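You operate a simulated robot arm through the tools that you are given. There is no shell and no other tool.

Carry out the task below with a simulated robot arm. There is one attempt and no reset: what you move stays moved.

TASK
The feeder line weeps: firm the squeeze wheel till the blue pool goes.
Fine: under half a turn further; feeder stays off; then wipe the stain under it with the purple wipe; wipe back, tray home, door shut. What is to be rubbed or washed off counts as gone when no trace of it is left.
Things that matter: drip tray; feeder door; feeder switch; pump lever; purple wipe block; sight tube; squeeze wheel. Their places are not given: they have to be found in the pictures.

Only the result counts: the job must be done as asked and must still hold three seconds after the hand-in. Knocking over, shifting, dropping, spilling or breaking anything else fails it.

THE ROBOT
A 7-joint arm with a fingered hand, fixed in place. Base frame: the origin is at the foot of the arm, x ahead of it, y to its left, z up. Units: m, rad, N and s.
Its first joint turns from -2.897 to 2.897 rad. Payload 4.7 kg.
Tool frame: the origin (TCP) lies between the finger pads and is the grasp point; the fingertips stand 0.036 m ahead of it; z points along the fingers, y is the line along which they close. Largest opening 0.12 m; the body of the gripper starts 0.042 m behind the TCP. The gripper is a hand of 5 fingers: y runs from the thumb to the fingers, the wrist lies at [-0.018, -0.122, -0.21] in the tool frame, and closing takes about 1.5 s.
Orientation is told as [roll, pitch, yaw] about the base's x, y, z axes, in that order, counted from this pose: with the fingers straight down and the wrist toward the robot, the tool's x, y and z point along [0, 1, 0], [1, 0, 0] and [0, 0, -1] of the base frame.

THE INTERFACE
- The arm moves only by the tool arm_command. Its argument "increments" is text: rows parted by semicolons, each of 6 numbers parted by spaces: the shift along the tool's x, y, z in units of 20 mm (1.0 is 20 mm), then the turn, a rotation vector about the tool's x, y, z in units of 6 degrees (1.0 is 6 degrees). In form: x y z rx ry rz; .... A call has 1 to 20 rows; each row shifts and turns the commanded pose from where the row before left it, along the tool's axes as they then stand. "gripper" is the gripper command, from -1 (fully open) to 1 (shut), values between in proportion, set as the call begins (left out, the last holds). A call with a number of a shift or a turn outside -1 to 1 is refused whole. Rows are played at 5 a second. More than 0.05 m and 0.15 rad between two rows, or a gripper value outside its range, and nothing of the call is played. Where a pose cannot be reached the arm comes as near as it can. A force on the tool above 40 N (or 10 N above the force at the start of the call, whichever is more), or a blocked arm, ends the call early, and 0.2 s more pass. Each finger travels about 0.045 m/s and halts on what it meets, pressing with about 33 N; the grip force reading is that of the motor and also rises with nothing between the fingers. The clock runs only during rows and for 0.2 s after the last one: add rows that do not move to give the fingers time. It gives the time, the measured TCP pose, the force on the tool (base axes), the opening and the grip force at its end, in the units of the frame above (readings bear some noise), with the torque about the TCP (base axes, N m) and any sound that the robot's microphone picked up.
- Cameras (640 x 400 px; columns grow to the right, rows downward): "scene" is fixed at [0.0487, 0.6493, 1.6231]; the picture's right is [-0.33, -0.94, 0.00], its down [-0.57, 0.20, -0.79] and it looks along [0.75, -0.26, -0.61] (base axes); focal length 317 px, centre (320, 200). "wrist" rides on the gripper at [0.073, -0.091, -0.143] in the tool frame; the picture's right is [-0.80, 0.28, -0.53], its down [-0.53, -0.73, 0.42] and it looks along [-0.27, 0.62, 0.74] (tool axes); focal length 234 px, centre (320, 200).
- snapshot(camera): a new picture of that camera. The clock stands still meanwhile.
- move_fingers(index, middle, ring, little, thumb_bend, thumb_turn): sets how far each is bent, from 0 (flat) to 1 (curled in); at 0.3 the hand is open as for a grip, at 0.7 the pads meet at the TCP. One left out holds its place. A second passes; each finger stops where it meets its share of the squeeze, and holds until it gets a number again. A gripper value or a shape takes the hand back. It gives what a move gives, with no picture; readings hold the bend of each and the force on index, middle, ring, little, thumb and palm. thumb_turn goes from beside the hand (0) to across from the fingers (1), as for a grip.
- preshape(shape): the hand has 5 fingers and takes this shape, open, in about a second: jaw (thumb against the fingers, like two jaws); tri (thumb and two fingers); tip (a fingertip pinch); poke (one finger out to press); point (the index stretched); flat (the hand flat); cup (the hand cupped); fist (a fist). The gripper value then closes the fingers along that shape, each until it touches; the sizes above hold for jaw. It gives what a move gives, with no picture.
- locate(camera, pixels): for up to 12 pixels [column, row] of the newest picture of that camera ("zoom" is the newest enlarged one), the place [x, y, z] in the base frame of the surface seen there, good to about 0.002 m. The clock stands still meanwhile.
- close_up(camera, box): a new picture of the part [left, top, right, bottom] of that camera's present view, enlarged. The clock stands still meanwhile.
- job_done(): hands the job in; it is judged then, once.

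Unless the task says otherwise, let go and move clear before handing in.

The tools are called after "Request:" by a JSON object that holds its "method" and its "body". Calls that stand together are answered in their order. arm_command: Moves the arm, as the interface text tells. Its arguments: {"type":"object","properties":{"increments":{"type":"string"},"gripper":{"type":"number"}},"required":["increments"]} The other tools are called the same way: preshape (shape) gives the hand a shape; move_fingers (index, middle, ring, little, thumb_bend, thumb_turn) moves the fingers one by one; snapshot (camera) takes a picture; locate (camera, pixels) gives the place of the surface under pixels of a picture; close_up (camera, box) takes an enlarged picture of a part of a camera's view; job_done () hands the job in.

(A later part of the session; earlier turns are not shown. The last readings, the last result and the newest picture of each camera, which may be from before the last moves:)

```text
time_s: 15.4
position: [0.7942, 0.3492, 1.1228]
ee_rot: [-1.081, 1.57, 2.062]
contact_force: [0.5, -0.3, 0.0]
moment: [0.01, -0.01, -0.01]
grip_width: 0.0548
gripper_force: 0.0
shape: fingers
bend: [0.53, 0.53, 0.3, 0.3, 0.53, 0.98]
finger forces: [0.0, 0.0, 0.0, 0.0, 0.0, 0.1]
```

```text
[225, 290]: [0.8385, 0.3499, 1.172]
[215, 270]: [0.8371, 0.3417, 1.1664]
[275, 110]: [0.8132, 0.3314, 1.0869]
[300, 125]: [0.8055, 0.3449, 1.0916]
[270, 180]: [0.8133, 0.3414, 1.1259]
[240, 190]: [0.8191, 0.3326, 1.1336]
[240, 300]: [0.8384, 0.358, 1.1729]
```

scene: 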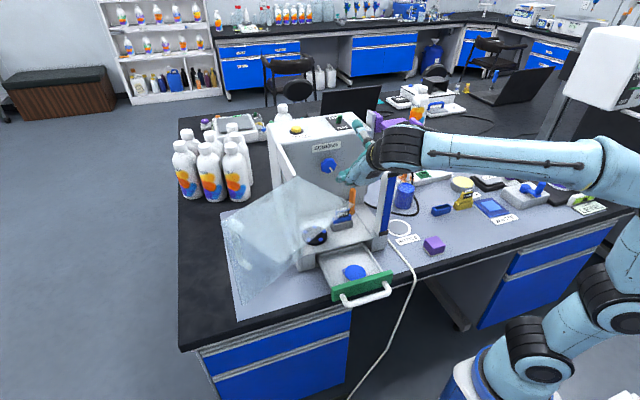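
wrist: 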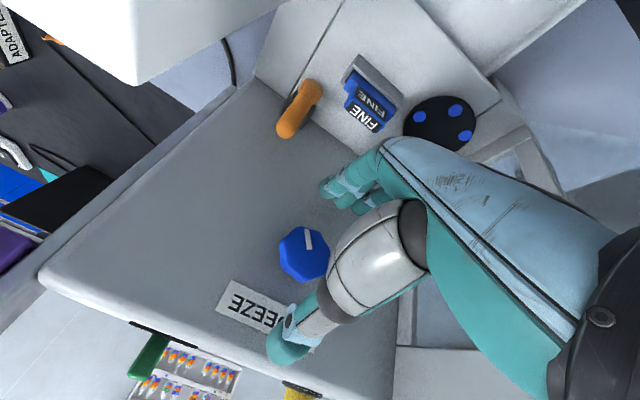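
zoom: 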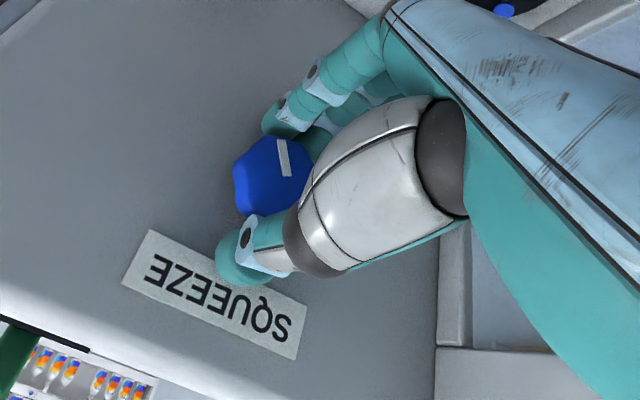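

Fingertips are at x≈0.817 with 20 mm to the wall and 4 mm clearance to the wheel each side. I'll go 6 mm deeper and then close on the wheel.

Request:
{"method": "arm_command", "body": {"increments": "0 0 0.3 0 0 0"}}

Request:
{"method": "move_fingers", "body": {"index": 0.6, "middle": 0.6, "thumb_bend": 0.6}}

Request:
{"method": "close_up", "body": {"camera": "wrist", "box": [220, 140, 460, 380]}}

Request:
{"method": "close_up", "body": {"camera": "scene", "box": [300, 130, 380, 200]}}

```text
time_s: 15.8
position: [0.8, 0.3494, 1.1201]
ee_rot: [-0.521, 1.569, 2.619]
contact_force: [-9.3, -1.3, -1.4]
moment: [-0.09, 0.36, 0.06]
grip_width: 0.0546
gripper_force: 4.6
shape: fingers
bend: [0.53, 0.52, 0.3, 0.3, 0.53, 0.98]
finger forces: [0.0, 9.0, 0.1, 0.0, 0.0, 0.0]
```

```text
time_s: 16.8
position: [0.7991, 0.3491, 1.1209]
ee_rot: [-0.703, 1.571, 2.44]
contact_force: [-9.9, 1.2, -3.5]
moment: [0.02, 0.41, 0.05]
grip_width: 0.0431
gripper_force: 8.2
shape: fingers
bend: [0.57, 0.59, 0.3, 0.3, 0.57, 0.97]
finger forces: [5.6, 7.7, 0.1, 0.0, 2.8, 0.0]
```

```text
1.67 times, centred on (340, 260) of wrist
```

zoom: 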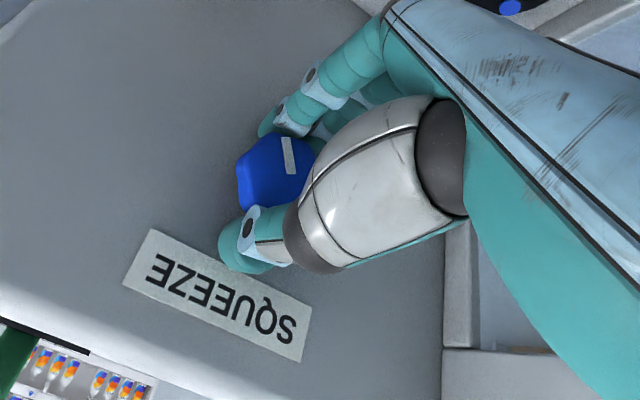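

```text
5.71 times, centred on (340, 165) of scene
```

zoom: 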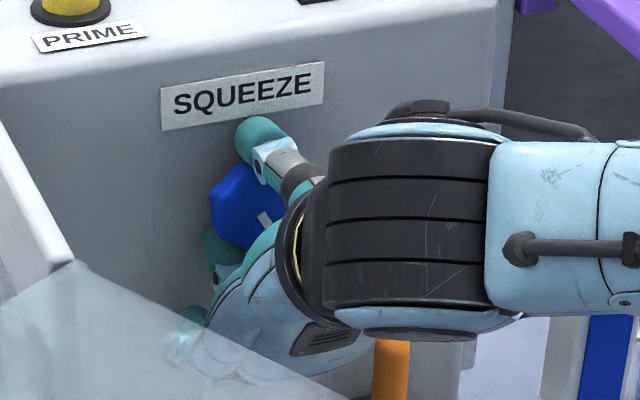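

The middle finger's tip touched the wall (9 N on the middle, -9.3 N in x). I'll loosen, back off 5 mm, and close again.

Request:
{"method": "move_fingers", "body": {"index": 0.52, "middle": 0.52, "thumb_bend": 0.52}}

Request:
{"method": "arm_command", "body": {"increments": "0 0 -0.28 0 0 0"}}

Request:
{"method": "move_fingers", "body": {"index": 0.6, "middle": 0.6, "thumb_bend": 0.6}}

Request:
{"method": "close_up", "body": {"camera": "wrist", "box": [220, 140, 460, 380]}}

```text
time_s: 17.8
position: [0.8, 0.3493, 1.1212]
ee_rot: [-1.633, 1.57, 1.509]
contact_force: [-9.5, 0.8, 3.0]
moment: [-0.03, 0.12, 0.01]
grip_width: 0.0545
gripper_force: 4.3
shape: fingers
bend: [0.54, 0.54, 0.3, 0.3, 0.52, 0.97]
finger forces: [3.9, 4.8, 0.0, 0.0, 0.0, 0.1]
```

```text
time_s: 18.2
position: [0.7962, 0.3493, 1.1204]
ee_rot: [-0.12, 1.571, 3.018]
contact_force: [-0.3, -0.4, -0.9]
moment: [0.02, 0.01, -0.03]
grip_width: 0.0564
gripper_force: 0.0
shape: fingers
bend: [0.52, 0.52, 0.3, 0.3, 0.52, 0.97]
finger forces: [0.0, 0.0, 0.1, 0.0, 0.0, 0.0]
```

```text
time_s: 19.2
position: [0.7953, 0.3493, 1.1198]
ee_rot: [-0.341, 1.569, 2.802]
contact_force: [1.7, -1.0, -3.7]
moment: [-0.01, 0.09, -0.01]
grip_width: 0.0443
gripper_force: 5.0
shape: fingers
bend: [0.56, 0.58, 0.3, 0.3, 0.57, 0.97]
finger forces: [4.1, 2.6, 0.0, 0.0, 3.0, 0.1]
```

```text
1.67 times, centred on (340, 260) of wrist
```

zoom: 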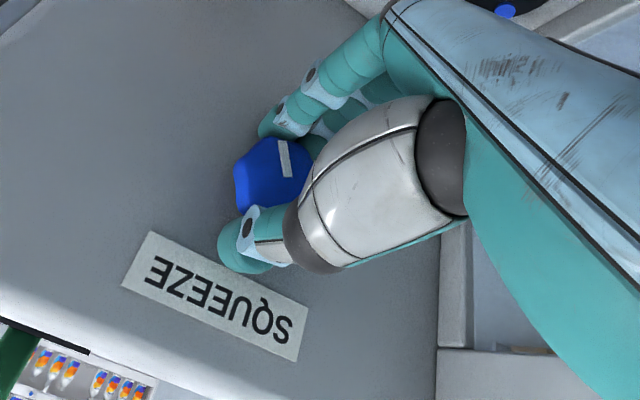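

Light contact on all three (4.1, 2.6, 3.0 N). I'll firm the grip to hold the wheel.

Request:
{"method": "move_fingers", "body": {"index": 0.66, "middle": 0.66, "thumb_bend": 0.68}}

Request:
{"method": "close_up", "body": {"camera": "wrist", "box": [220, 140, 460, 380]}}

```text
time_s: 20.2
position: [0.7959, 0.3483, 1.119]
ee_rot: [-0.262, 1.568, 2.876]
contact_force: [3.3, 0.3, -7.1]
moment: [-0.03, 0.17, 0.03]
grip_width: 0.0422
gripper_force: 12.7
shape: fingers
bend: [0.57, 0.6, 0.3, 0.3, 0.59, 0.97]
finger forces: [8.8, 6.1, 0.0, 0.0, 9.7, 0.1]
```

```text
1.67 times, centred on (340, 260) of wrist
```

zoom: 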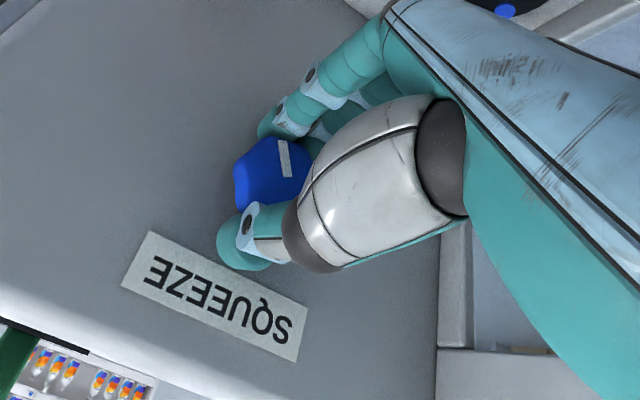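

Firm grip (8.8, 6.1, 9.7 N). Now a first small clockwise turn of 18°, then a look at the wheel and the pool.

Request:
{"method": "arm_command", "body": {"increments": "0 0 0 0 0 0.5; 0 0 0 0 0 0.5; 0 0 0 0 0 0.5; 0 0 0 0 0 0.5; 0 0 0 0 0 0.5; 0 0 0 0 0 0.5; 0 0 0 0 0 0"}}

Request:
{"method": "snapshot", "body": {"camera": "scene"}}

Request:
{"method": "close_up", "body": {"camera": "scene", "box": [300, 130, 380, 200]}}

Request:
{"method": "close_up", "body": {"camera": "scene", "box": [310, 240, 410, 303]}}

Request:
{"method": "close_up", "body": {"camera": "wrist", "box": [220, 140, 460, 380]}}

```text
time_s: 21.8
position: [0.7952, 0.35, 1.12]
ee_rot: [-1.567, 1.256, 1.573]
contact_force: [-0.4, 0.9, -9.0]
moment: [-0.05, 0.21, 0.0]
grip_width: 0.0421
gripper_force: 12.6
shape: fingers
bend: [0.57, 0.6, 0.3, 0.3, 0.6, 0.97]
finger forces: [9.9, 5.4, 0.0, 0.0, 8.9, 0.1]
```

```text
taken
```

scene: 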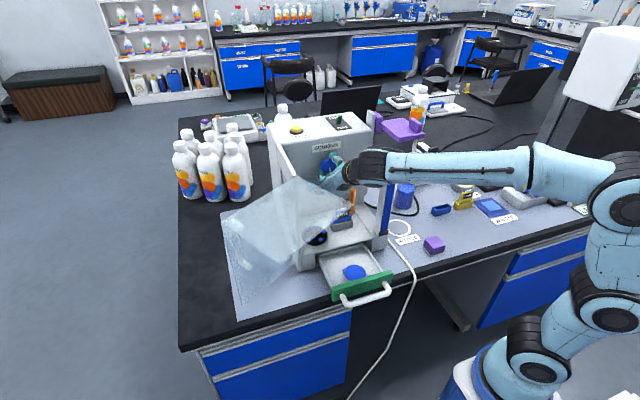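

```text
5.71 times, centred on (340, 165) of scene
```

zoom: 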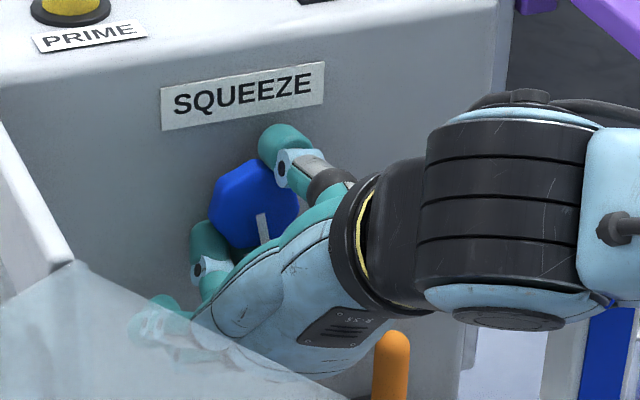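

```text
6.35 times, centred on (360, 272) of scene
```

zoom: 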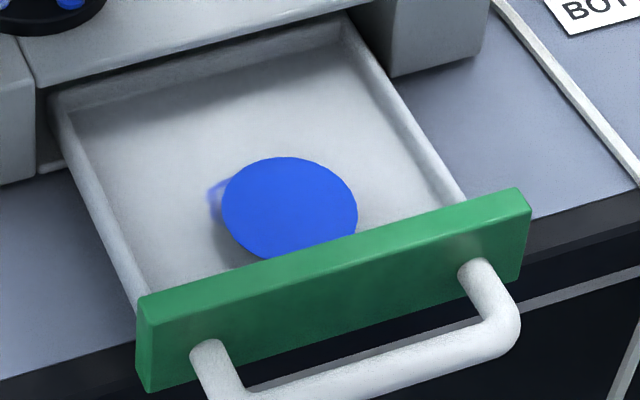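

```text
1.67 times, centred on (340, 260) of wrist
```

zoom: 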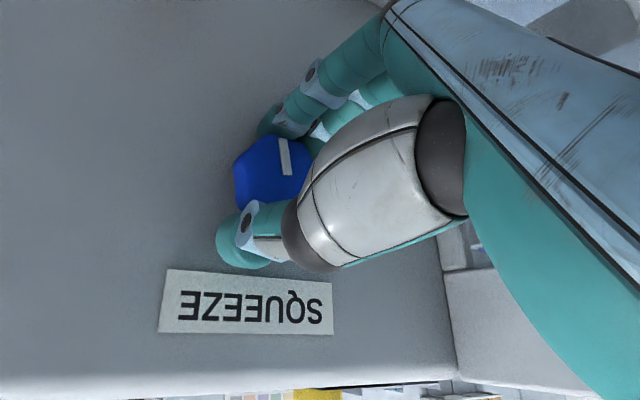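

The wheel turned with the hand (the pointer moved toward 6 o'clock) and the switch is untouched; the pool is unchanged so far. I'll turn another 18° clockwise.

Request:
{"method": "arm_command", "body": {"increments": "0 0 0 0 0 0.5; 0 0 0 0 0 0.5; 0 0 0 0 0 0.5; 0 0 0 0 0 0.5; 0 0 0 0 0 0.5; 0 0 0 0 0 0.5; 0 0 0 0 0 0"}}

Request:
{"method": "snapshot", "body": {"camera": "scene"}}

Request:
{"method": "close_up", "body": {"camera": "scene", "box": [300, 130, 400, 200]}}

Request:
{"method": "close_up", "body": {"camera": "scene", "box": [310, 240, 410, 303]}}

Request:
{"method": "close_up", "body": {"camera": "wrist", "box": [220, 140, 460, 380]}}

```text
time_s: 23.4
position: [0.7949, 0.3491, 1.1192]
ee_rot: [-1.571, 0.94, 1.57]
contact_force: [4.7, 2.0, -3.5]
moment: [-0.04, 0.11, 0.0]
grip_width: 0.0421
gripper_force: 12.5
shape: fingers
bend: [0.57, 0.6, 0.3, 0.3, 0.6, 0.97]
finger forces: [8.6, 6.4, 0.0, 0.1, 10.6, 0.0]
```

```text
taken
```

scene: 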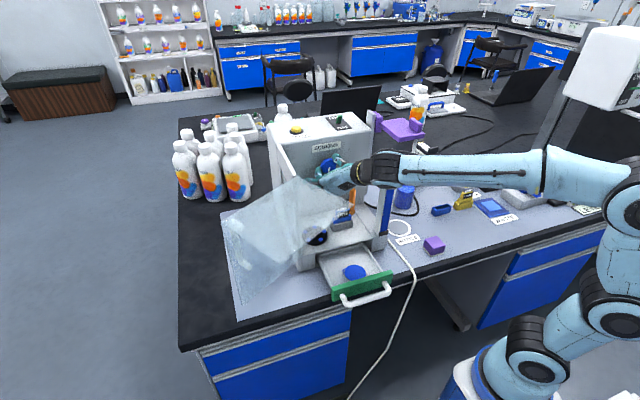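

```text
5.71 times, centred on (350, 165) of scene
```

zoom: 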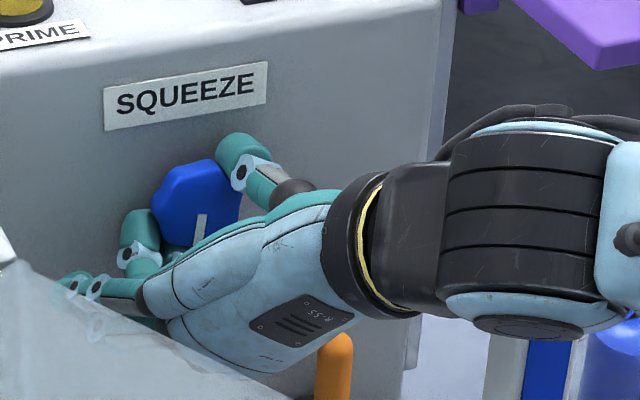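

```text
6.35 times, centred on (360, 272) of scene
```

zoom: 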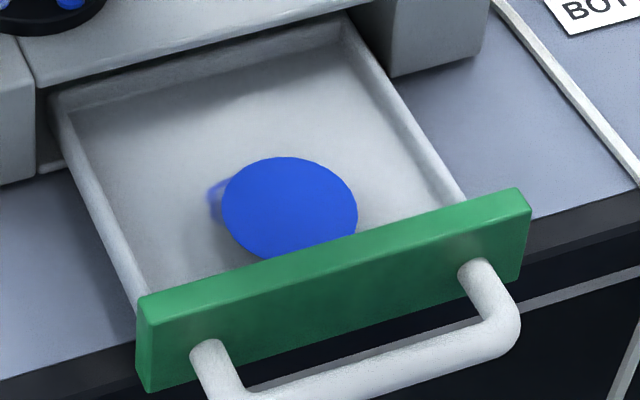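

```text
1.67 times, centred on (340, 260) of wrist
```

zoom: 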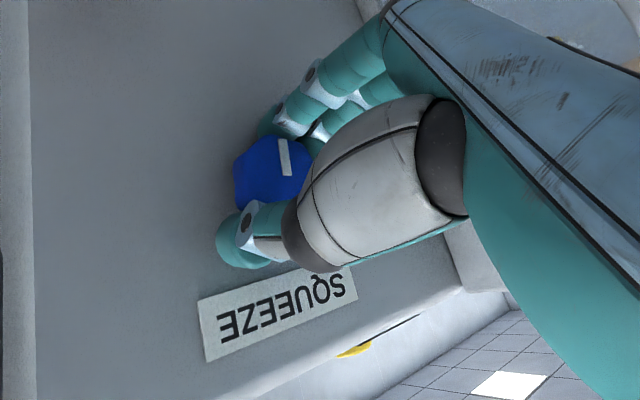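

36° turned; the pool is not changed yet. I'll check clearance between the wrist and sight tube before turning more.

Request:
{"method": "close_up", "body": {"camera": "scene", "box": [320, 140, 440, 230]}}

Request:
{"method": "locate", "body": {"camera": "zoom", "pixels": [[210, 215], [240, 195], [270, 175], [290, 170], [330, 190], [370, 195], [410, 190], [460, 180], [330, 215], [340, 225], [370, 240], [220, 170]]}}

```text
4.44 times, centred on (380, 185) of scene
```

zoom: 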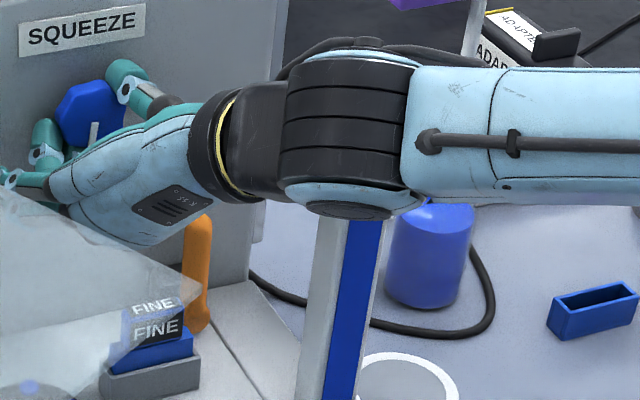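

```text
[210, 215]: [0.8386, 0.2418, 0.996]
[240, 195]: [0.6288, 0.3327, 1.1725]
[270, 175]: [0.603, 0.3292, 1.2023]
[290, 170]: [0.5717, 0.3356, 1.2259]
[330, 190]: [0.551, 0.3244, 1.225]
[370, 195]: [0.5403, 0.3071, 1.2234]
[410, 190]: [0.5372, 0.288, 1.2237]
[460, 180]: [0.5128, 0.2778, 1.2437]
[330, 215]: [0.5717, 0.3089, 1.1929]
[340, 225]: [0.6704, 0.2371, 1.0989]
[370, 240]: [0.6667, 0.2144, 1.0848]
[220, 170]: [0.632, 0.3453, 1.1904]
```

The wrist joint lies at x≈0.57, well in front of the sight tube (x 0.66–0.70), so there's room. I'll turn another 18°.

Request:
{"method": "arm_command", "body": {"increments": "0 0 0 0 0 0.5; 0 0 0 0 0 0.5; 0 0 0 0 0 0.5; 0 0 0 0 0 0.5; 0 0 0 0 0 0.5; 0 0 0 0 0 0.5; 0 0 0 0 0 0"}}

Request:
{"method": "close_up", "body": {"camera": "scene", "box": [310, 240, 410, 303]}}

Request:
{"method": "close_up", "body": {"camera": "wrist", "box": [220, 140, 460, 380]}}

Request:
{"method": "close_up", "body": {"camera": "scene", "box": [300, 130, 420, 220]}}

```text
time_s: 25.0
position: [0.7964, 0.3508, 1.1218]
ee_rot: [-1.568, 0.627, 1.571]
contact_force: [-1.3, 1.1, -7.3]
moment: [-0.04, 0.19, -0.04]
grip_width: 0.0422
gripper_force: 12.4
shape: fingers
bend: [0.57, 0.61, 0.3, 0.3, 0.6, 0.96]
finger forces: [9.0, 5.0, 0.0, 0.1, 10.2, 0.1]
```

```text
6.35 times, centred on (360, 272) of scene
```

zoom: 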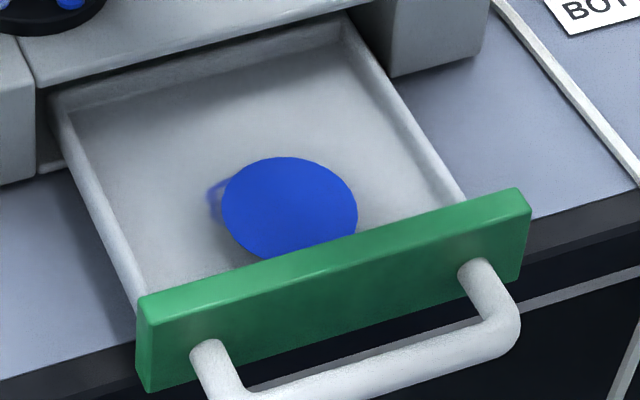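

```text
1.67 times, centred on (340, 260) of wrist
```

zoom: 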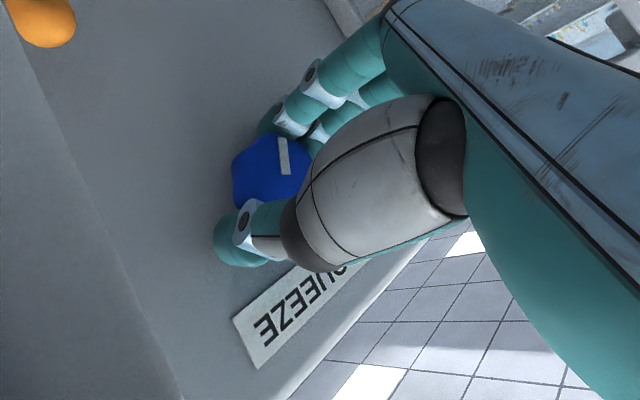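

```text
4.44 times, centred on (360, 175) of scene
```

zoom: 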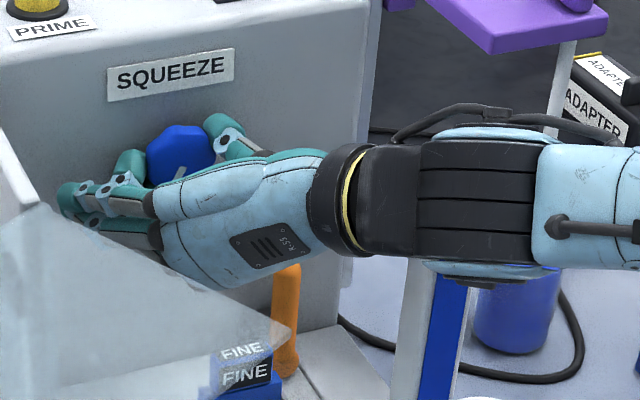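

54° done; pointer at about 7 o'clock and the pool still looks the same. The wrist is getting near the tube, so I'll release, roll back to α≈0 and re-grip.

Request:
{"method": "move_fingers", "body": {"index": 0.46, "middle": 0.46, "thumb_bend": 0.46}}

Request:
{"method": "arm_command", "body": {"increments": "0 0 0 0 0 -1; 0 0 0 0 0 -1; 0 0 0 0 0 -1; 0 0 0 0 0 -1; 0 0 0 0 0 -1; 0 0 0 0 0 -1; 0 0 0 0 0 -1; 0 0 0 0 0 -1; 0 0 0 0 0 -1; 0 0 0 0 0 0"}}

Request:
{"method": "close_up", "body": {"camera": "wrist", "box": [220, 140, 460, 380]}}

Request:
{"method": "close_up", "body": {"camera": "scene", "box": [310, 240, 410, 303]}}

Request:
{"method": "close_up", "body": {"camera": "scene", "box": [300, 130, 420, 220]}}

```text
time_s: 26.0
position: [0.7958, 0.3495, 1.1203]
ee_rot: [-1.571, 0.629, 1.571]
contact_force: [0.6, 0.0, 0.5]
moment: [0.01, 0.0, 0.0]
grip_width: 0.0746
gripper_force: 0.1
shape: fingers
bend: [0.46, 0.46, 0.3, 0.3, 0.46, 0.97]
finger forces: [0.0, 0.1, 0.0, 0.0, 0.0, 0.0]
```

```text
time_s: 28.2
position: [0.7962, 0.3497, 1.1209]
ee_rot: [0.824, 1.57, -2.32]
contact_force: [0.0, 1.0, -0.7]
moment: [0.0, 0.02, -0.03]
grip_width: 0.0748
gripper_force: 0.1
shape: fingers
bend: [0.46, 0.46, 0.3, 0.3, 0.46, 0.97]
finger forces: [0.0, 0.0, 0.1, 0.0, 0.1, 0.0]
```

```text
1.67 times, centred on (340, 260) of wrist
```

zoom: 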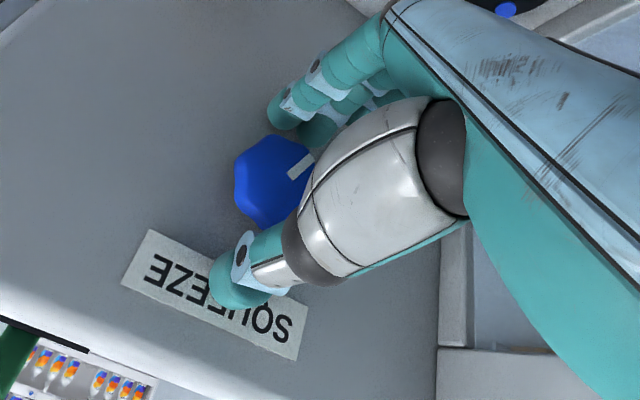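

```text
6.35 times, centred on (360, 272) of scene
```

zoom: 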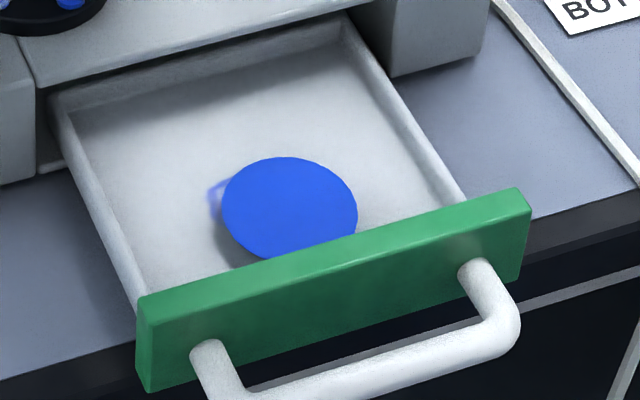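

```text
4.44 times, centred on (360, 175) of scene
```

zoom: 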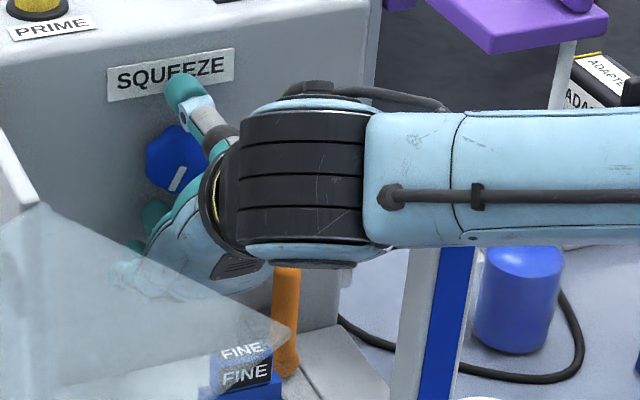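

The wheel held its new position (pointer at about 7 o'clock, 205°). I'll re-grip and keep turning, checking the pool.

Request:
{"method": "move_fingers", "body": {"index": 0.66, "middle": 0.66, "thumb_bend": 0.68}}

Request:
{"method": "arm_command", "body": {"increments": "0 0 0 0 0 0; 0 0 0 0 0 0.5; 0 0 0 0 0 0.5; 0 0 0 0 0 0.5; 0 0 0 0 0 0.5; 0 0 0 0 0 0; 0 0 0 0 0 0; 0 0 0 0 0 0"}}

Request:
{"method": "close_up", "body": {"camera": "scene", "box": [310, 240, 410, 303]}}

Request:
{"method": "close_up", "body": {"camera": "wrist", "box": [220, 140, 460, 380]}}

```text
time_s: 29.2
position: [0.7958, 0.3508, 1.1202]
ee_rot: [-0.18, 1.568, 2.963]
contact_force: [1.4, 1.4, -6.0]
moment: [-0.01, 0.13, 0.05]
grip_width: 0.0424
gripper_force: 12.7
shape: fingers
bend: [0.57, 0.6, 0.3, 0.3, 0.59, 0.97]
finger forces: [9.2, 5.3, 0.0, 0.0, 10.4, 0.0]
```

```text
time_s: 31.0
position: [0.7977, 0.3501, 1.1223]
ee_rot: [-1.566, 1.361, 1.574]
contact_force: [4.5, 1.7, -6.3]
moment: [-0.03, 0.15, 0.03]
grip_width: 0.0425
gripper_force: 12.2
shape: fingers
bend: [0.57, 0.61, 0.3, 0.3, 0.6, 0.97]
finger forces: [9.8, 5.4, 0.1, 0.2, 9.2, 0.0]
```

```text
6.35 times, centred on (360, 272) of scene
```

zoom: 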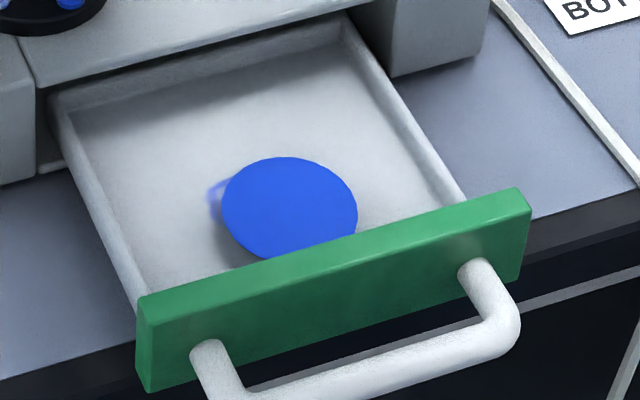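

```text
1.67 times, centred on (340, 260) of wrist
```

zoom: 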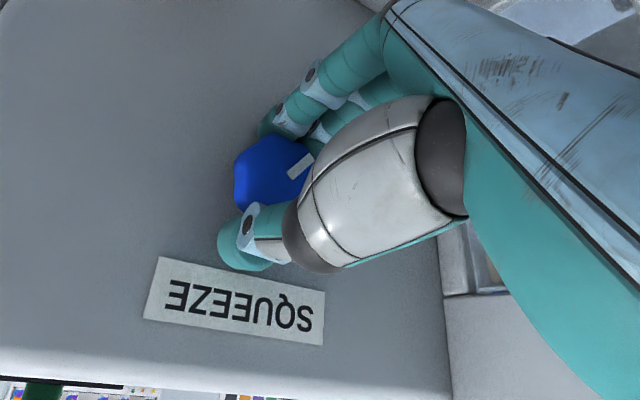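

66° in total and the pool is unchanged to the eye. I'll turn 18° more and also measure the pool's height.

Request:
{"method": "arm_command", "body": {"increments": "0 0 0 0 0 0.5; 0 0 0 0 0 0.5; 0 0 0 0 0 0.5; 0 0 0 0 0 0.5; 0 0 0 0 0 0.5; 0 0 0 0 0 0.5; 0 0 0 0 0 0; 0 0 0 0 0 0; 0 0 0 0 0 0"}}

Request:
{"method": "close_up", "body": {"camera": "scene", "box": [310, 240, 410, 303]}}

Request:
{"method": "locate", "body": {"camera": "zoom", "pixels": [[290, 210], [240, 210], [340, 210], [217, 205], [290, 165]]}}

Request:
{"method": "close_up", "body": {"camera": "wrist", "box": [220, 140, 460, 380]}}

```text
time_s: 33.0
position: [0.7965, 0.3517, 1.1219]
ee_rot: [-1.57, 1.047, 1.573]
contact_force: [5.5, -1.5, -7.1]
moment: [-0.04, 0.14, -0.01]
grip_width: 0.0427
gripper_force: 12.9
shape: fingers
bend: [0.57, 0.61, 0.3, 0.3, 0.6, 0.96]
finger forces: [10.2, 5.1, 0.0, 0.1, 9.8, 0.1]
```

```text
6.35 times, centred on (360, 272) of scene
```

zoom: 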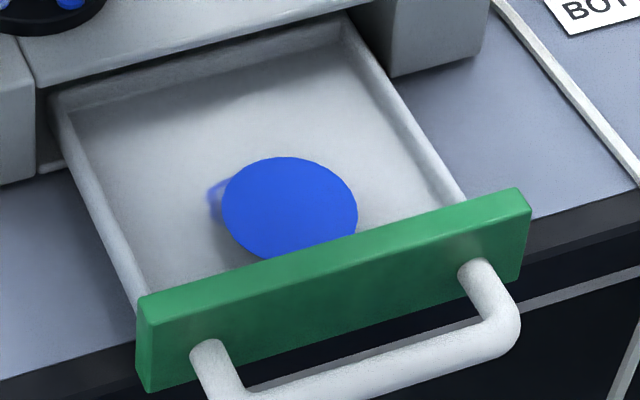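

```text
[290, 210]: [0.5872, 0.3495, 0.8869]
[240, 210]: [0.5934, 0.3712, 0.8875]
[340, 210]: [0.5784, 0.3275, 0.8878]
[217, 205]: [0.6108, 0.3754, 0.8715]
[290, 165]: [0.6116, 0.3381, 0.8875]
```

```text
1.67 times, centred on (340, 260) of wrist
```

zoom: 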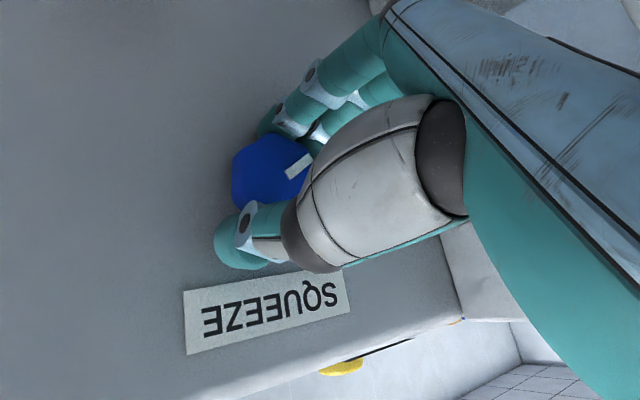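

84° in total, pool still at z=0.887. I'll continue with 12° steps.

Request:
{"method": "arm_command", "body": {"increments": "0 0 0 0 0 0.5; 0 0 0 0 0 0.5; 0 0 0 0 0 0.5; 0 0 0 0 0 0.5; 0 0 0 0 0 0; 0 0 0 0 0 0; 0 0 0 0 0 0"}}

Request:
{"method": "close_up", "body": {"camera": "scene", "box": [310, 240, 410, 303]}}

Request:
{"method": "close_up", "body": {"camera": "wrist", "box": [220, 140, 460, 380]}}

```text
time_s: 34.6
position: [0.7961, 0.3505, 1.1216]
ee_rot: [-1.57, 0.838, 1.571]
contact_force: [3.8, 0.6, -3.3]
moment: [-0.04, -0.01, -0.05]
grip_width: 0.0424
gripper_force: 12.8
shape: fingers
bend: [0.57, 0.61, 0.3, 0.3, 0.6, 0.96]
finger forces: [8.9, 5.5, 0.0, 0.0, 10.9, 0.1]
```

```text
6.35 times, centred on (360, 272) of scene
```

zoom: 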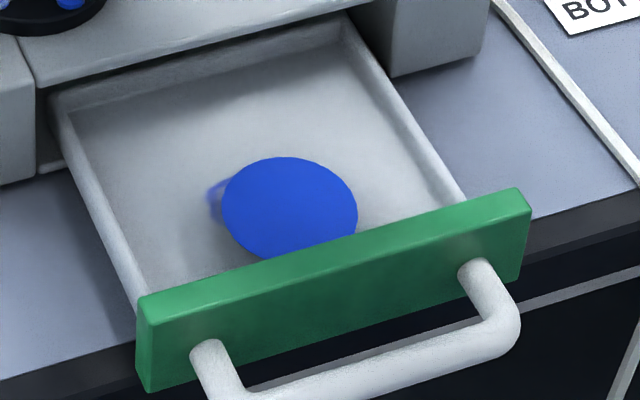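

```text
1.67 times, centred on (340, 260) of wrist
```

zoom: 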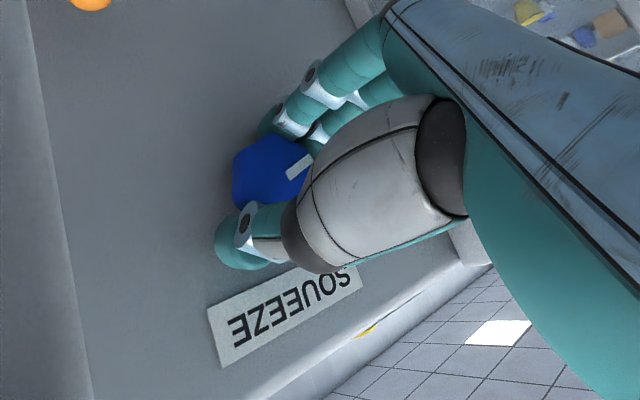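

96° so far, no change. Another 12°.

Request:
{"method": "arm_command", "body": {"increments": "0 0 0 0 0 0.5; 0 0 0 0 0 0.5; 0 0 0 0 0 0.5; 0 0 0 0 0 0.5; 0 0 0 0 0 0; 0 0 0 0 0 0; 0 0 0 0 0 0"}}

Request:
{"method": "close_up", "body": {"camera": "scene", "box": [310, 240, 410, 303]}}

Request:
{"method": "snapshot", "body": {"camera": "scene"}}

```text
time_s: 36.2
position: [0.7962, 0.3506, 1.1211]
ee_rot: [-1.57, 0.63, 1.571]
contact_force: [7.1, 0.9, -3.3]
moment: [-0.02, 0.07, -0.07]
grip_width: 0.0424
gripper_force: 13.2
shape: fingers
bend: [0.57, 0.61, 0.3, 0.3, 0.6, 0.96]
finger forces: [8.9, 5.5, 0.0, 0.0, 11.1, 0.1]
```

```text
6.35 times, centred on (360, 272) of scene
```

zoom: 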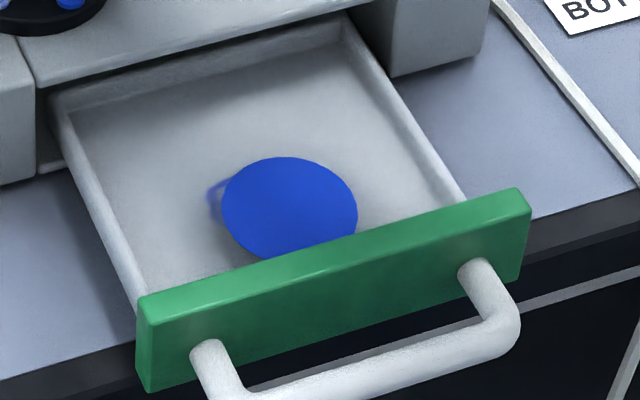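

```text
taken
```

scene: 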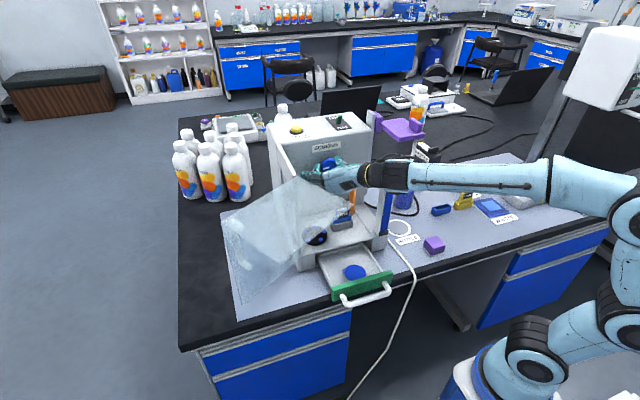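

108° with no pool change yet. I'll re-grip once more from α≈0 to go on.

Request:
{"method": "move_fingers", "body": {"index": 0.46, "middle": 0.46, "thumb_bend": 0.46}}

Request:
{"method": "arm_command", "body": {"increments": "0 0 0 0 0 -1; 0 0 0 0 0 -1; 0 0 0 0 0 -1; 0 0 0 0 0 -1; 0 0 0 0 0 -1; 0 0 0 0 0 -1; 0 0 0 0 0 -1; 0 0 0 0 0 -1; 0 0 0 0 0 -1; 0 0 0 0 0 0"}}

Request:
{"method": "close_up", "body": {"camera": "scene", "box": [300, 130, 420, 220]}}

Request:
{"method": "close_up", "body": {"camera": "scene", "box": [310, 240, 410, 303]}}

Request:
{"method": "close_up", "body": {"camera": "wrist", "box": [220, 140, 460, 380]}}

```text
time_s: 37.2
position: [0.7965, 0.3508, 1.1226]
ee_rot: [-1.571, 0.629, 1.571]
contact_force: [-0.1, -0.1, 0.1]
moment: [0.03, -0.03, 0.0]
grip_width: 0.0747
gripper_force: 0.1
shape: fingers
bend: [0.46, 0.46, 0.3, 0.3, 0.46, 0.97]
finger forces: [0.0, 0.0, 0.0, 0.0, 0.0, 0.1]
```

```text
time_s: 39.4
position: [0.7956, 0.3491, 1.1229]
ee_rot: [0.838, 1.572, -2.303]
contact_force: [0.7, 0.1, 0.4]
moment: [-0.03, 0.03, 0.0]
grip_width: 0.0748
gripper_force: 0.0
shape: fingers
bend: [0.46, 0.46, 0.3, 0.3, 0.46, 0.97]
finger forces: [0.0, 0.0, 0.0, 0.0, 0.1, 0.0]
```

```text
4.44 times, centred on (360, 175) of scene
```

zoom: 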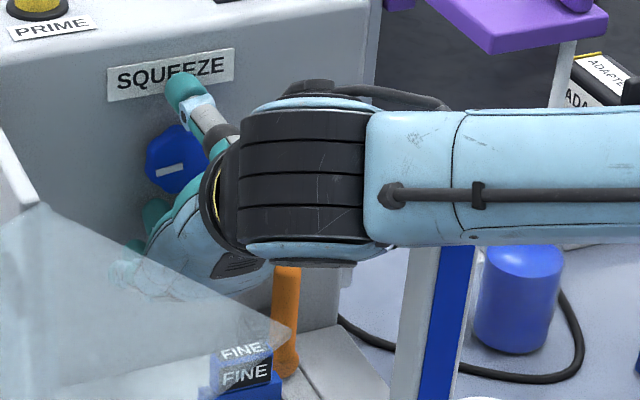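

```text
6.35 times, centred on (360, 272) of scene
```

zoom: 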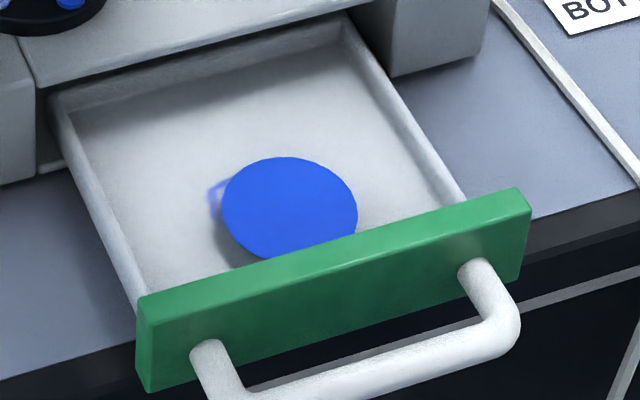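

```text
1.67 times, centred on (340, 260) of wrist
```

zoom: 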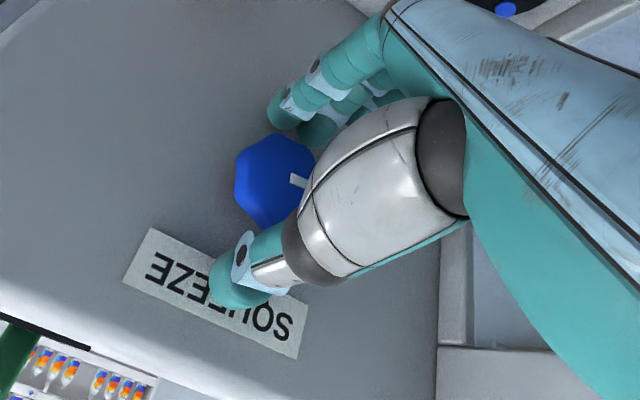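

The pointer is at about 259° (scene zoom (170,170)), matching 108° of turn. I'll re-grip and continue with 12° steps.

Request:
{"method": "move_fingers", "body": {"index": 0.66, "middle": 0.66, "thumb_bend": 0.68}}

Request:
{"method": "arm_command", "body": {"increments": "0 0 0 0 0 0; 0 0 0 0 0 0.5; 0 0 0 0 0 0.5; 0 0 0 0 0 0.5; 0 0 0 0 0 0.5; 0 0 0 0 0 0; 0 0 0 0 0 0; 0 0 0 0 0 0"}}

Request:
{"method": "close_up", "body": {"camera": "scene", "box": [310, 240, 410, 303]}}

Request:
{"method": "close_up", "body": {"camera": "wrist", "box": [220, 140, 460, 380]}}

```text
time_s: 40.4
position: [0.7958, 0.3494, 1.1213]
ee_rot: [-0.046, 1.569, 3.095]
contact_force: [1.6, 2.1, -7.3]
moment: [0.0, 0.17, 0.05]
grip_width: 0.0426
gripper_force: 12.8
shape: fingers
bend: [0.57, 0.6, 0.3, 0.3, 0.59, 0.97]
finger forces: [9.7, 5.9, 0.0, 0.0, 10.1, 0.0]
```

```text
time_s: 42.2
position: [0.7957, 0.35, 1.1211]
ee_rot: [-1.565, 1.359, 1.575]
contact_force: [3.2, 1.7, -10.1]
moment: [-0.01, 0.22, 0.04]
grip_width: 0.0424
gripper_force: 12.6
shape: fingers
bend: [0.56, 0.6, 0.3, 0.3, 0.6, 0.97]
finger forces: [10.4, 6.3, 0.0, 0.1, 9.1, 0.1]
```

```text
6.35 times, centred on (360, 272) of scene
```

zoom: 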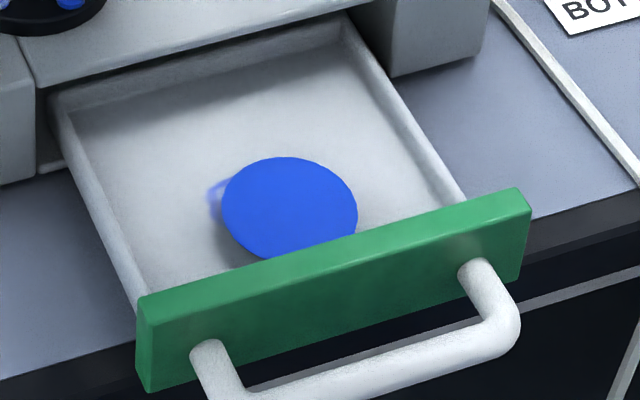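

```text
1.67 times, centred on (340, 260) of wrist
```

zoom: 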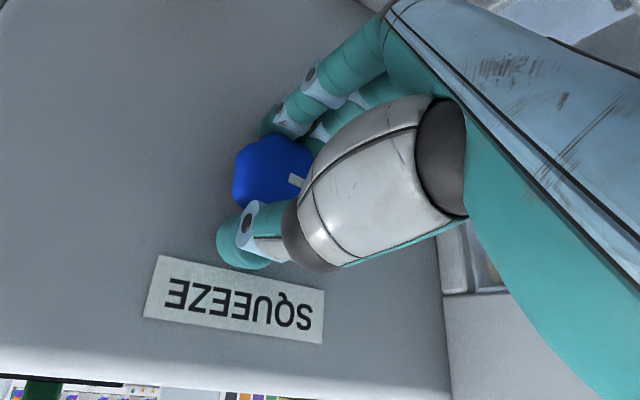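

120° and the pool is unchanged. The task says to firm until the pool goes (with under half a turn beyond that), so I'll keep turning and checking.

Request:
{"method": "arm_command", "body": {"increments": "0 0 0 0 0 0.6; 0 0 0 0 0 0.6; 0 0 0 0 0 0.6; 0 0 0 0 0 0.6; 0 0 0 0 0 0.6; 0 0 0 0 0 0; 0 0 0 0 0 0; 0 0 0 0 0 0"}}

Request:
{"method": "close_up", "body": {"camera": "scene", "box": [310, 240, 410, 303]}}

```text
time_s: 44.0
position: [0.7967, 0.35, 1.1221]
ee_rot: [-1.571, 1.046, 1.57]
contact_force: [3.7, 0.6, -5.5]
moment: [-0.03, 0.1, -0.03]
grip_width: 0.0426
gripper_force: 12.8
shape: fingers
bend: [0.56, 0.61, 0.3, 0.3, 0.6, 0.96]
finger forces: [9.3, 5.8, 0.0, 0.1, 10.1, 0.0]
```

```text
6.35 times, centred on (360, 272) of scene
```

zoom: 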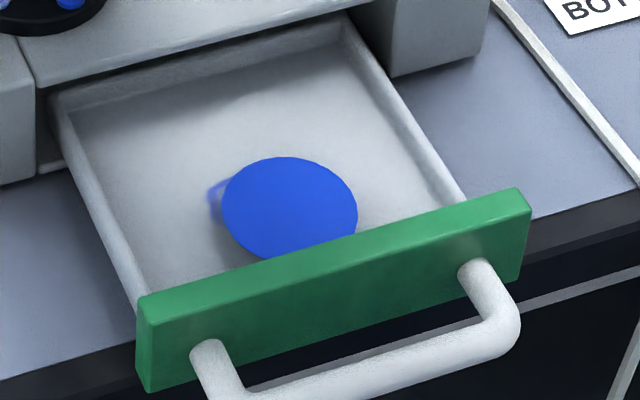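

Request:
{"method": "arm_command", "body": {"increments": "0 0 0 0 0 0.6; 0 0 0 0 0 0.6; 0 0 0 0 0 0.6; 0 0 0 0 0 0.6; 0 0 0 0 0 0.6; 0 0 0 0 0 0; 0 0 0 0 0 0; 0 0 0 0 0 0"}}

Request:
{"method": "close_up", "body": {"camera": "scene", "box": [310, 240, 410, 303]}}

Request:
{"method": "close_up", "body": {"camera": "scene", "box": [300, 130, 420, 220]}}

```text
time_s: 45.8
position: [0.7967, 0.3485, 1.1216]
ee_rot: [-1.569, 0.732, 1.571]
contact_force: [4.9, 3.1, -4.5]
moment: [-0.01, 0.09, -0.03]
grip_width: 0.0424
gripper_force: 13.6
shape: fingers
bend: [0.56, 0.61, 0.3, 0.3, 0.6, 0.96]
finger forces: [10.0, 6.7, 0.0, 0.0, 9.9, 0.1]
```

```text
6.35 times, centred on (360, 272) of scene
```

zoom: 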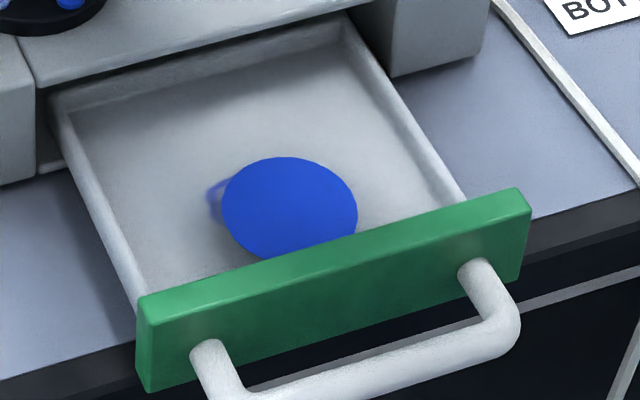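

```text
4.44 times, centred on (360, 175) of scene
```

zoom: 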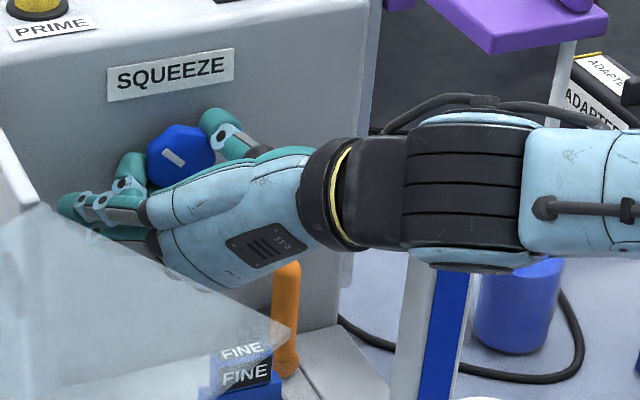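

156° turned and no pool change. I'll see whether the wheel's front has moved in or out, which would tell me about the direction.

Request:
{"method": "close_up", "body": {"camera": "scene", "box": [300, 145, 356, 180]}}

Request:
{"method": "locate", "body": {"camera": "zoom", "pixels": [[300, 235], [330, 220], [350, 210], [380, 220], [310, 260]]}}

Request:
{"method": "close_up", "body": {"camera": "scene", "box": [270, 195, 350, 250]}}

Request:
{"method": "close_up", "body": {"camera": "scene", "box": [360, 180, 440, 250]}}

```text
11.43 times, centred on (328, 162) of scene
```

zoom: 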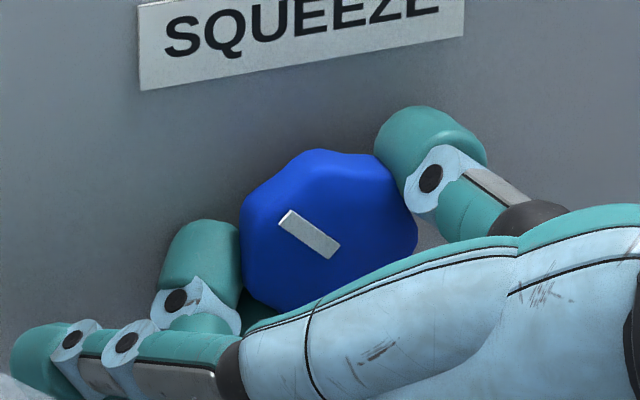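

```text
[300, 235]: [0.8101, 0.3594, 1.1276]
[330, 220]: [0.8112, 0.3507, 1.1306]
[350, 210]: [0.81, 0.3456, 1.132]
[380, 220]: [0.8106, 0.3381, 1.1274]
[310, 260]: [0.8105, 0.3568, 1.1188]
```

```text
7.27 times, centred on (310, 222) of scene
```

zoom: 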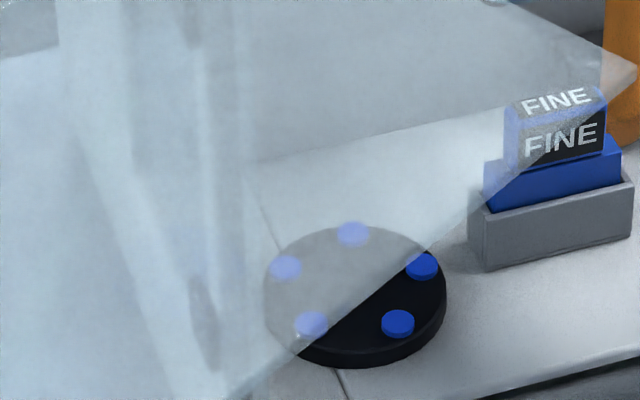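

```text
5.71 times, centred on (400, 215) of scene
```

zoom: 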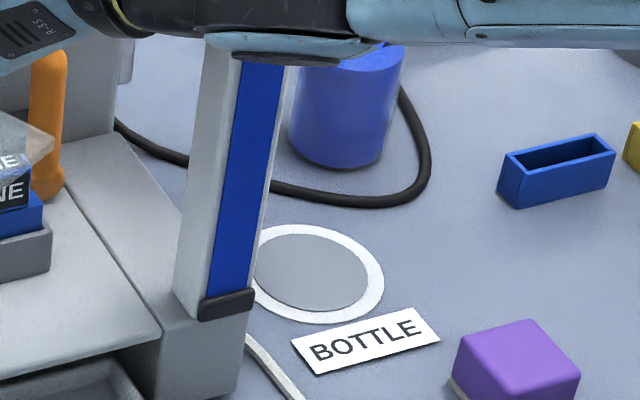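

No axial change, so only the pool will tell. I'll continue clockwise: re-grip and turn 54° more in steps, watching for changes.

Request:
{"method": "move_fingers", "body": {"index": 0.46, "middle": 0.46, "thumb_bend": 0.46}}

Request:
{"method": "arm_command", "body": {"increments": "0 0 0 0 0 -1; 0 0 0 0 0 -1; 0 0 0 0 0 -1; 0 0 0 0 0 -1; 0 0 0 0 0 -1; 0 0 0 0 0 -1; 0 0 0 0 0 -1; 0 0 0 0 0 -1; 0 0 0 0 0 0"}}

Request:
{"method": "move_fingers", "body": {"index": 0.66, "middle": 0.66, "thumb_bend": 0.68}}

Request:
{"method": "arm_command", "body": {"increments": "0 0 0 0 0 0; 0 0 0 0 0 0.6; 0 0 0 0 0 0.6; 0 0 0 0 0 0.6; 0 0 0 0 0 0.6; 0 0 0 0 0 0.6; 0 0 0 0 0 0; 0 0 0 0 0 0"}}

Request:
{"method": "close_up", "body": {"camera": "scene", "box": [310, 240, 410, 303]}}

Request:
{"method": "close_up", "body": {"camera": "scene", "box": [300, 130, 420, 220]}}

```text
time_s: 46.8
position: [0.7953, 0.3502, 1.1217]
ee_rot: [-1.572, 0.733, 1.569]
contact_force: [0.7, -0.5, 0.5]
moment: [-0.01, 0.0, -0.02]
grip_width: 0.0745
gripper_force: 0.1
shape: fingers
bend: [0.46, 0.46, 0.3, 0.3, 0.46, 0.97]
finger forces: [0.0, 0.1, 0.0, 0.2, 0.0, 0.1]
```

```text
time_s: 48.8
position: [0.7957, 0.3501, 1.1206]
ee_rot: [0.812, 1.569, -2.33]
contact_force: [0.7, 0.1, 0.3]
moment: [0.02, 0.02, 0.0]
grip_width: 0.0746
gripper_force: 0.1
shape: fingers
bend: [0.46, 0.46, 0.3, 0.3, 0.46, 0.97]
finger forces: [0.1, 0.0, 0.1, 0.0, 0.1, 0.0]
```

```text
time_s: 49.8
position: [0.7959, 0.3505, 1.1199]
ee_rot: [-0.12, 1.568, 3.02]
contact_force: [2.1, 0.9, -7.1]
moment: [-0.06, 0.15, 0.07]
grip_width: 0.0421
gripper_force: 12.3
shape: fingers
bend: [0.57, 0.6, 0.3, 0.3, 0.59, 0.97]
finger forces: [9.3, 5.2, 0.0, 0.0, 9.7, 0.0]
```

```text
time_s: 51.6
position: [0.7956, 0.3495, 1.1202]
ee_rot: [-1.568, 1.255, 1.573]
contact_force: [4.6, -0.6, -5.8]
moment: [-0.02, 0.09, -0.05]
grip_width: 0.0424
gripper_force: 13.0
shape: fingers
bend: [0.57, 0.61, 0.3, 0.3, 0.6, 0.97]
finger forces: [9.5, 5.4, 0.0, 0.0, 10.2, 0.0]
```

```text
6.35 times, centred on (360, 272) of scene
```

zoom: 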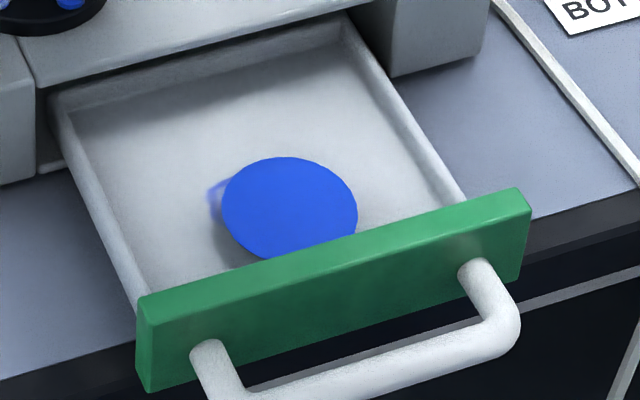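

```text
4.44 times, centred on (360, 175) of scene
```

zoom: 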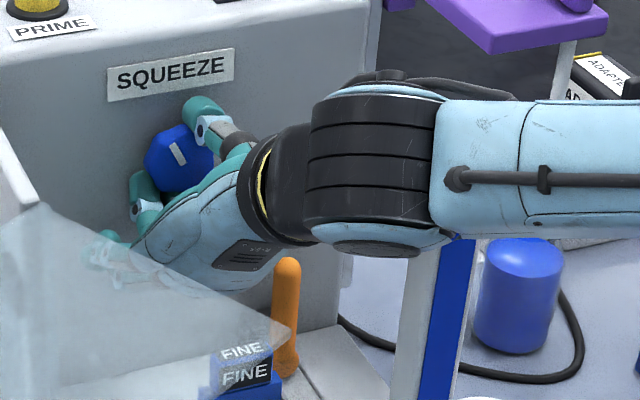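

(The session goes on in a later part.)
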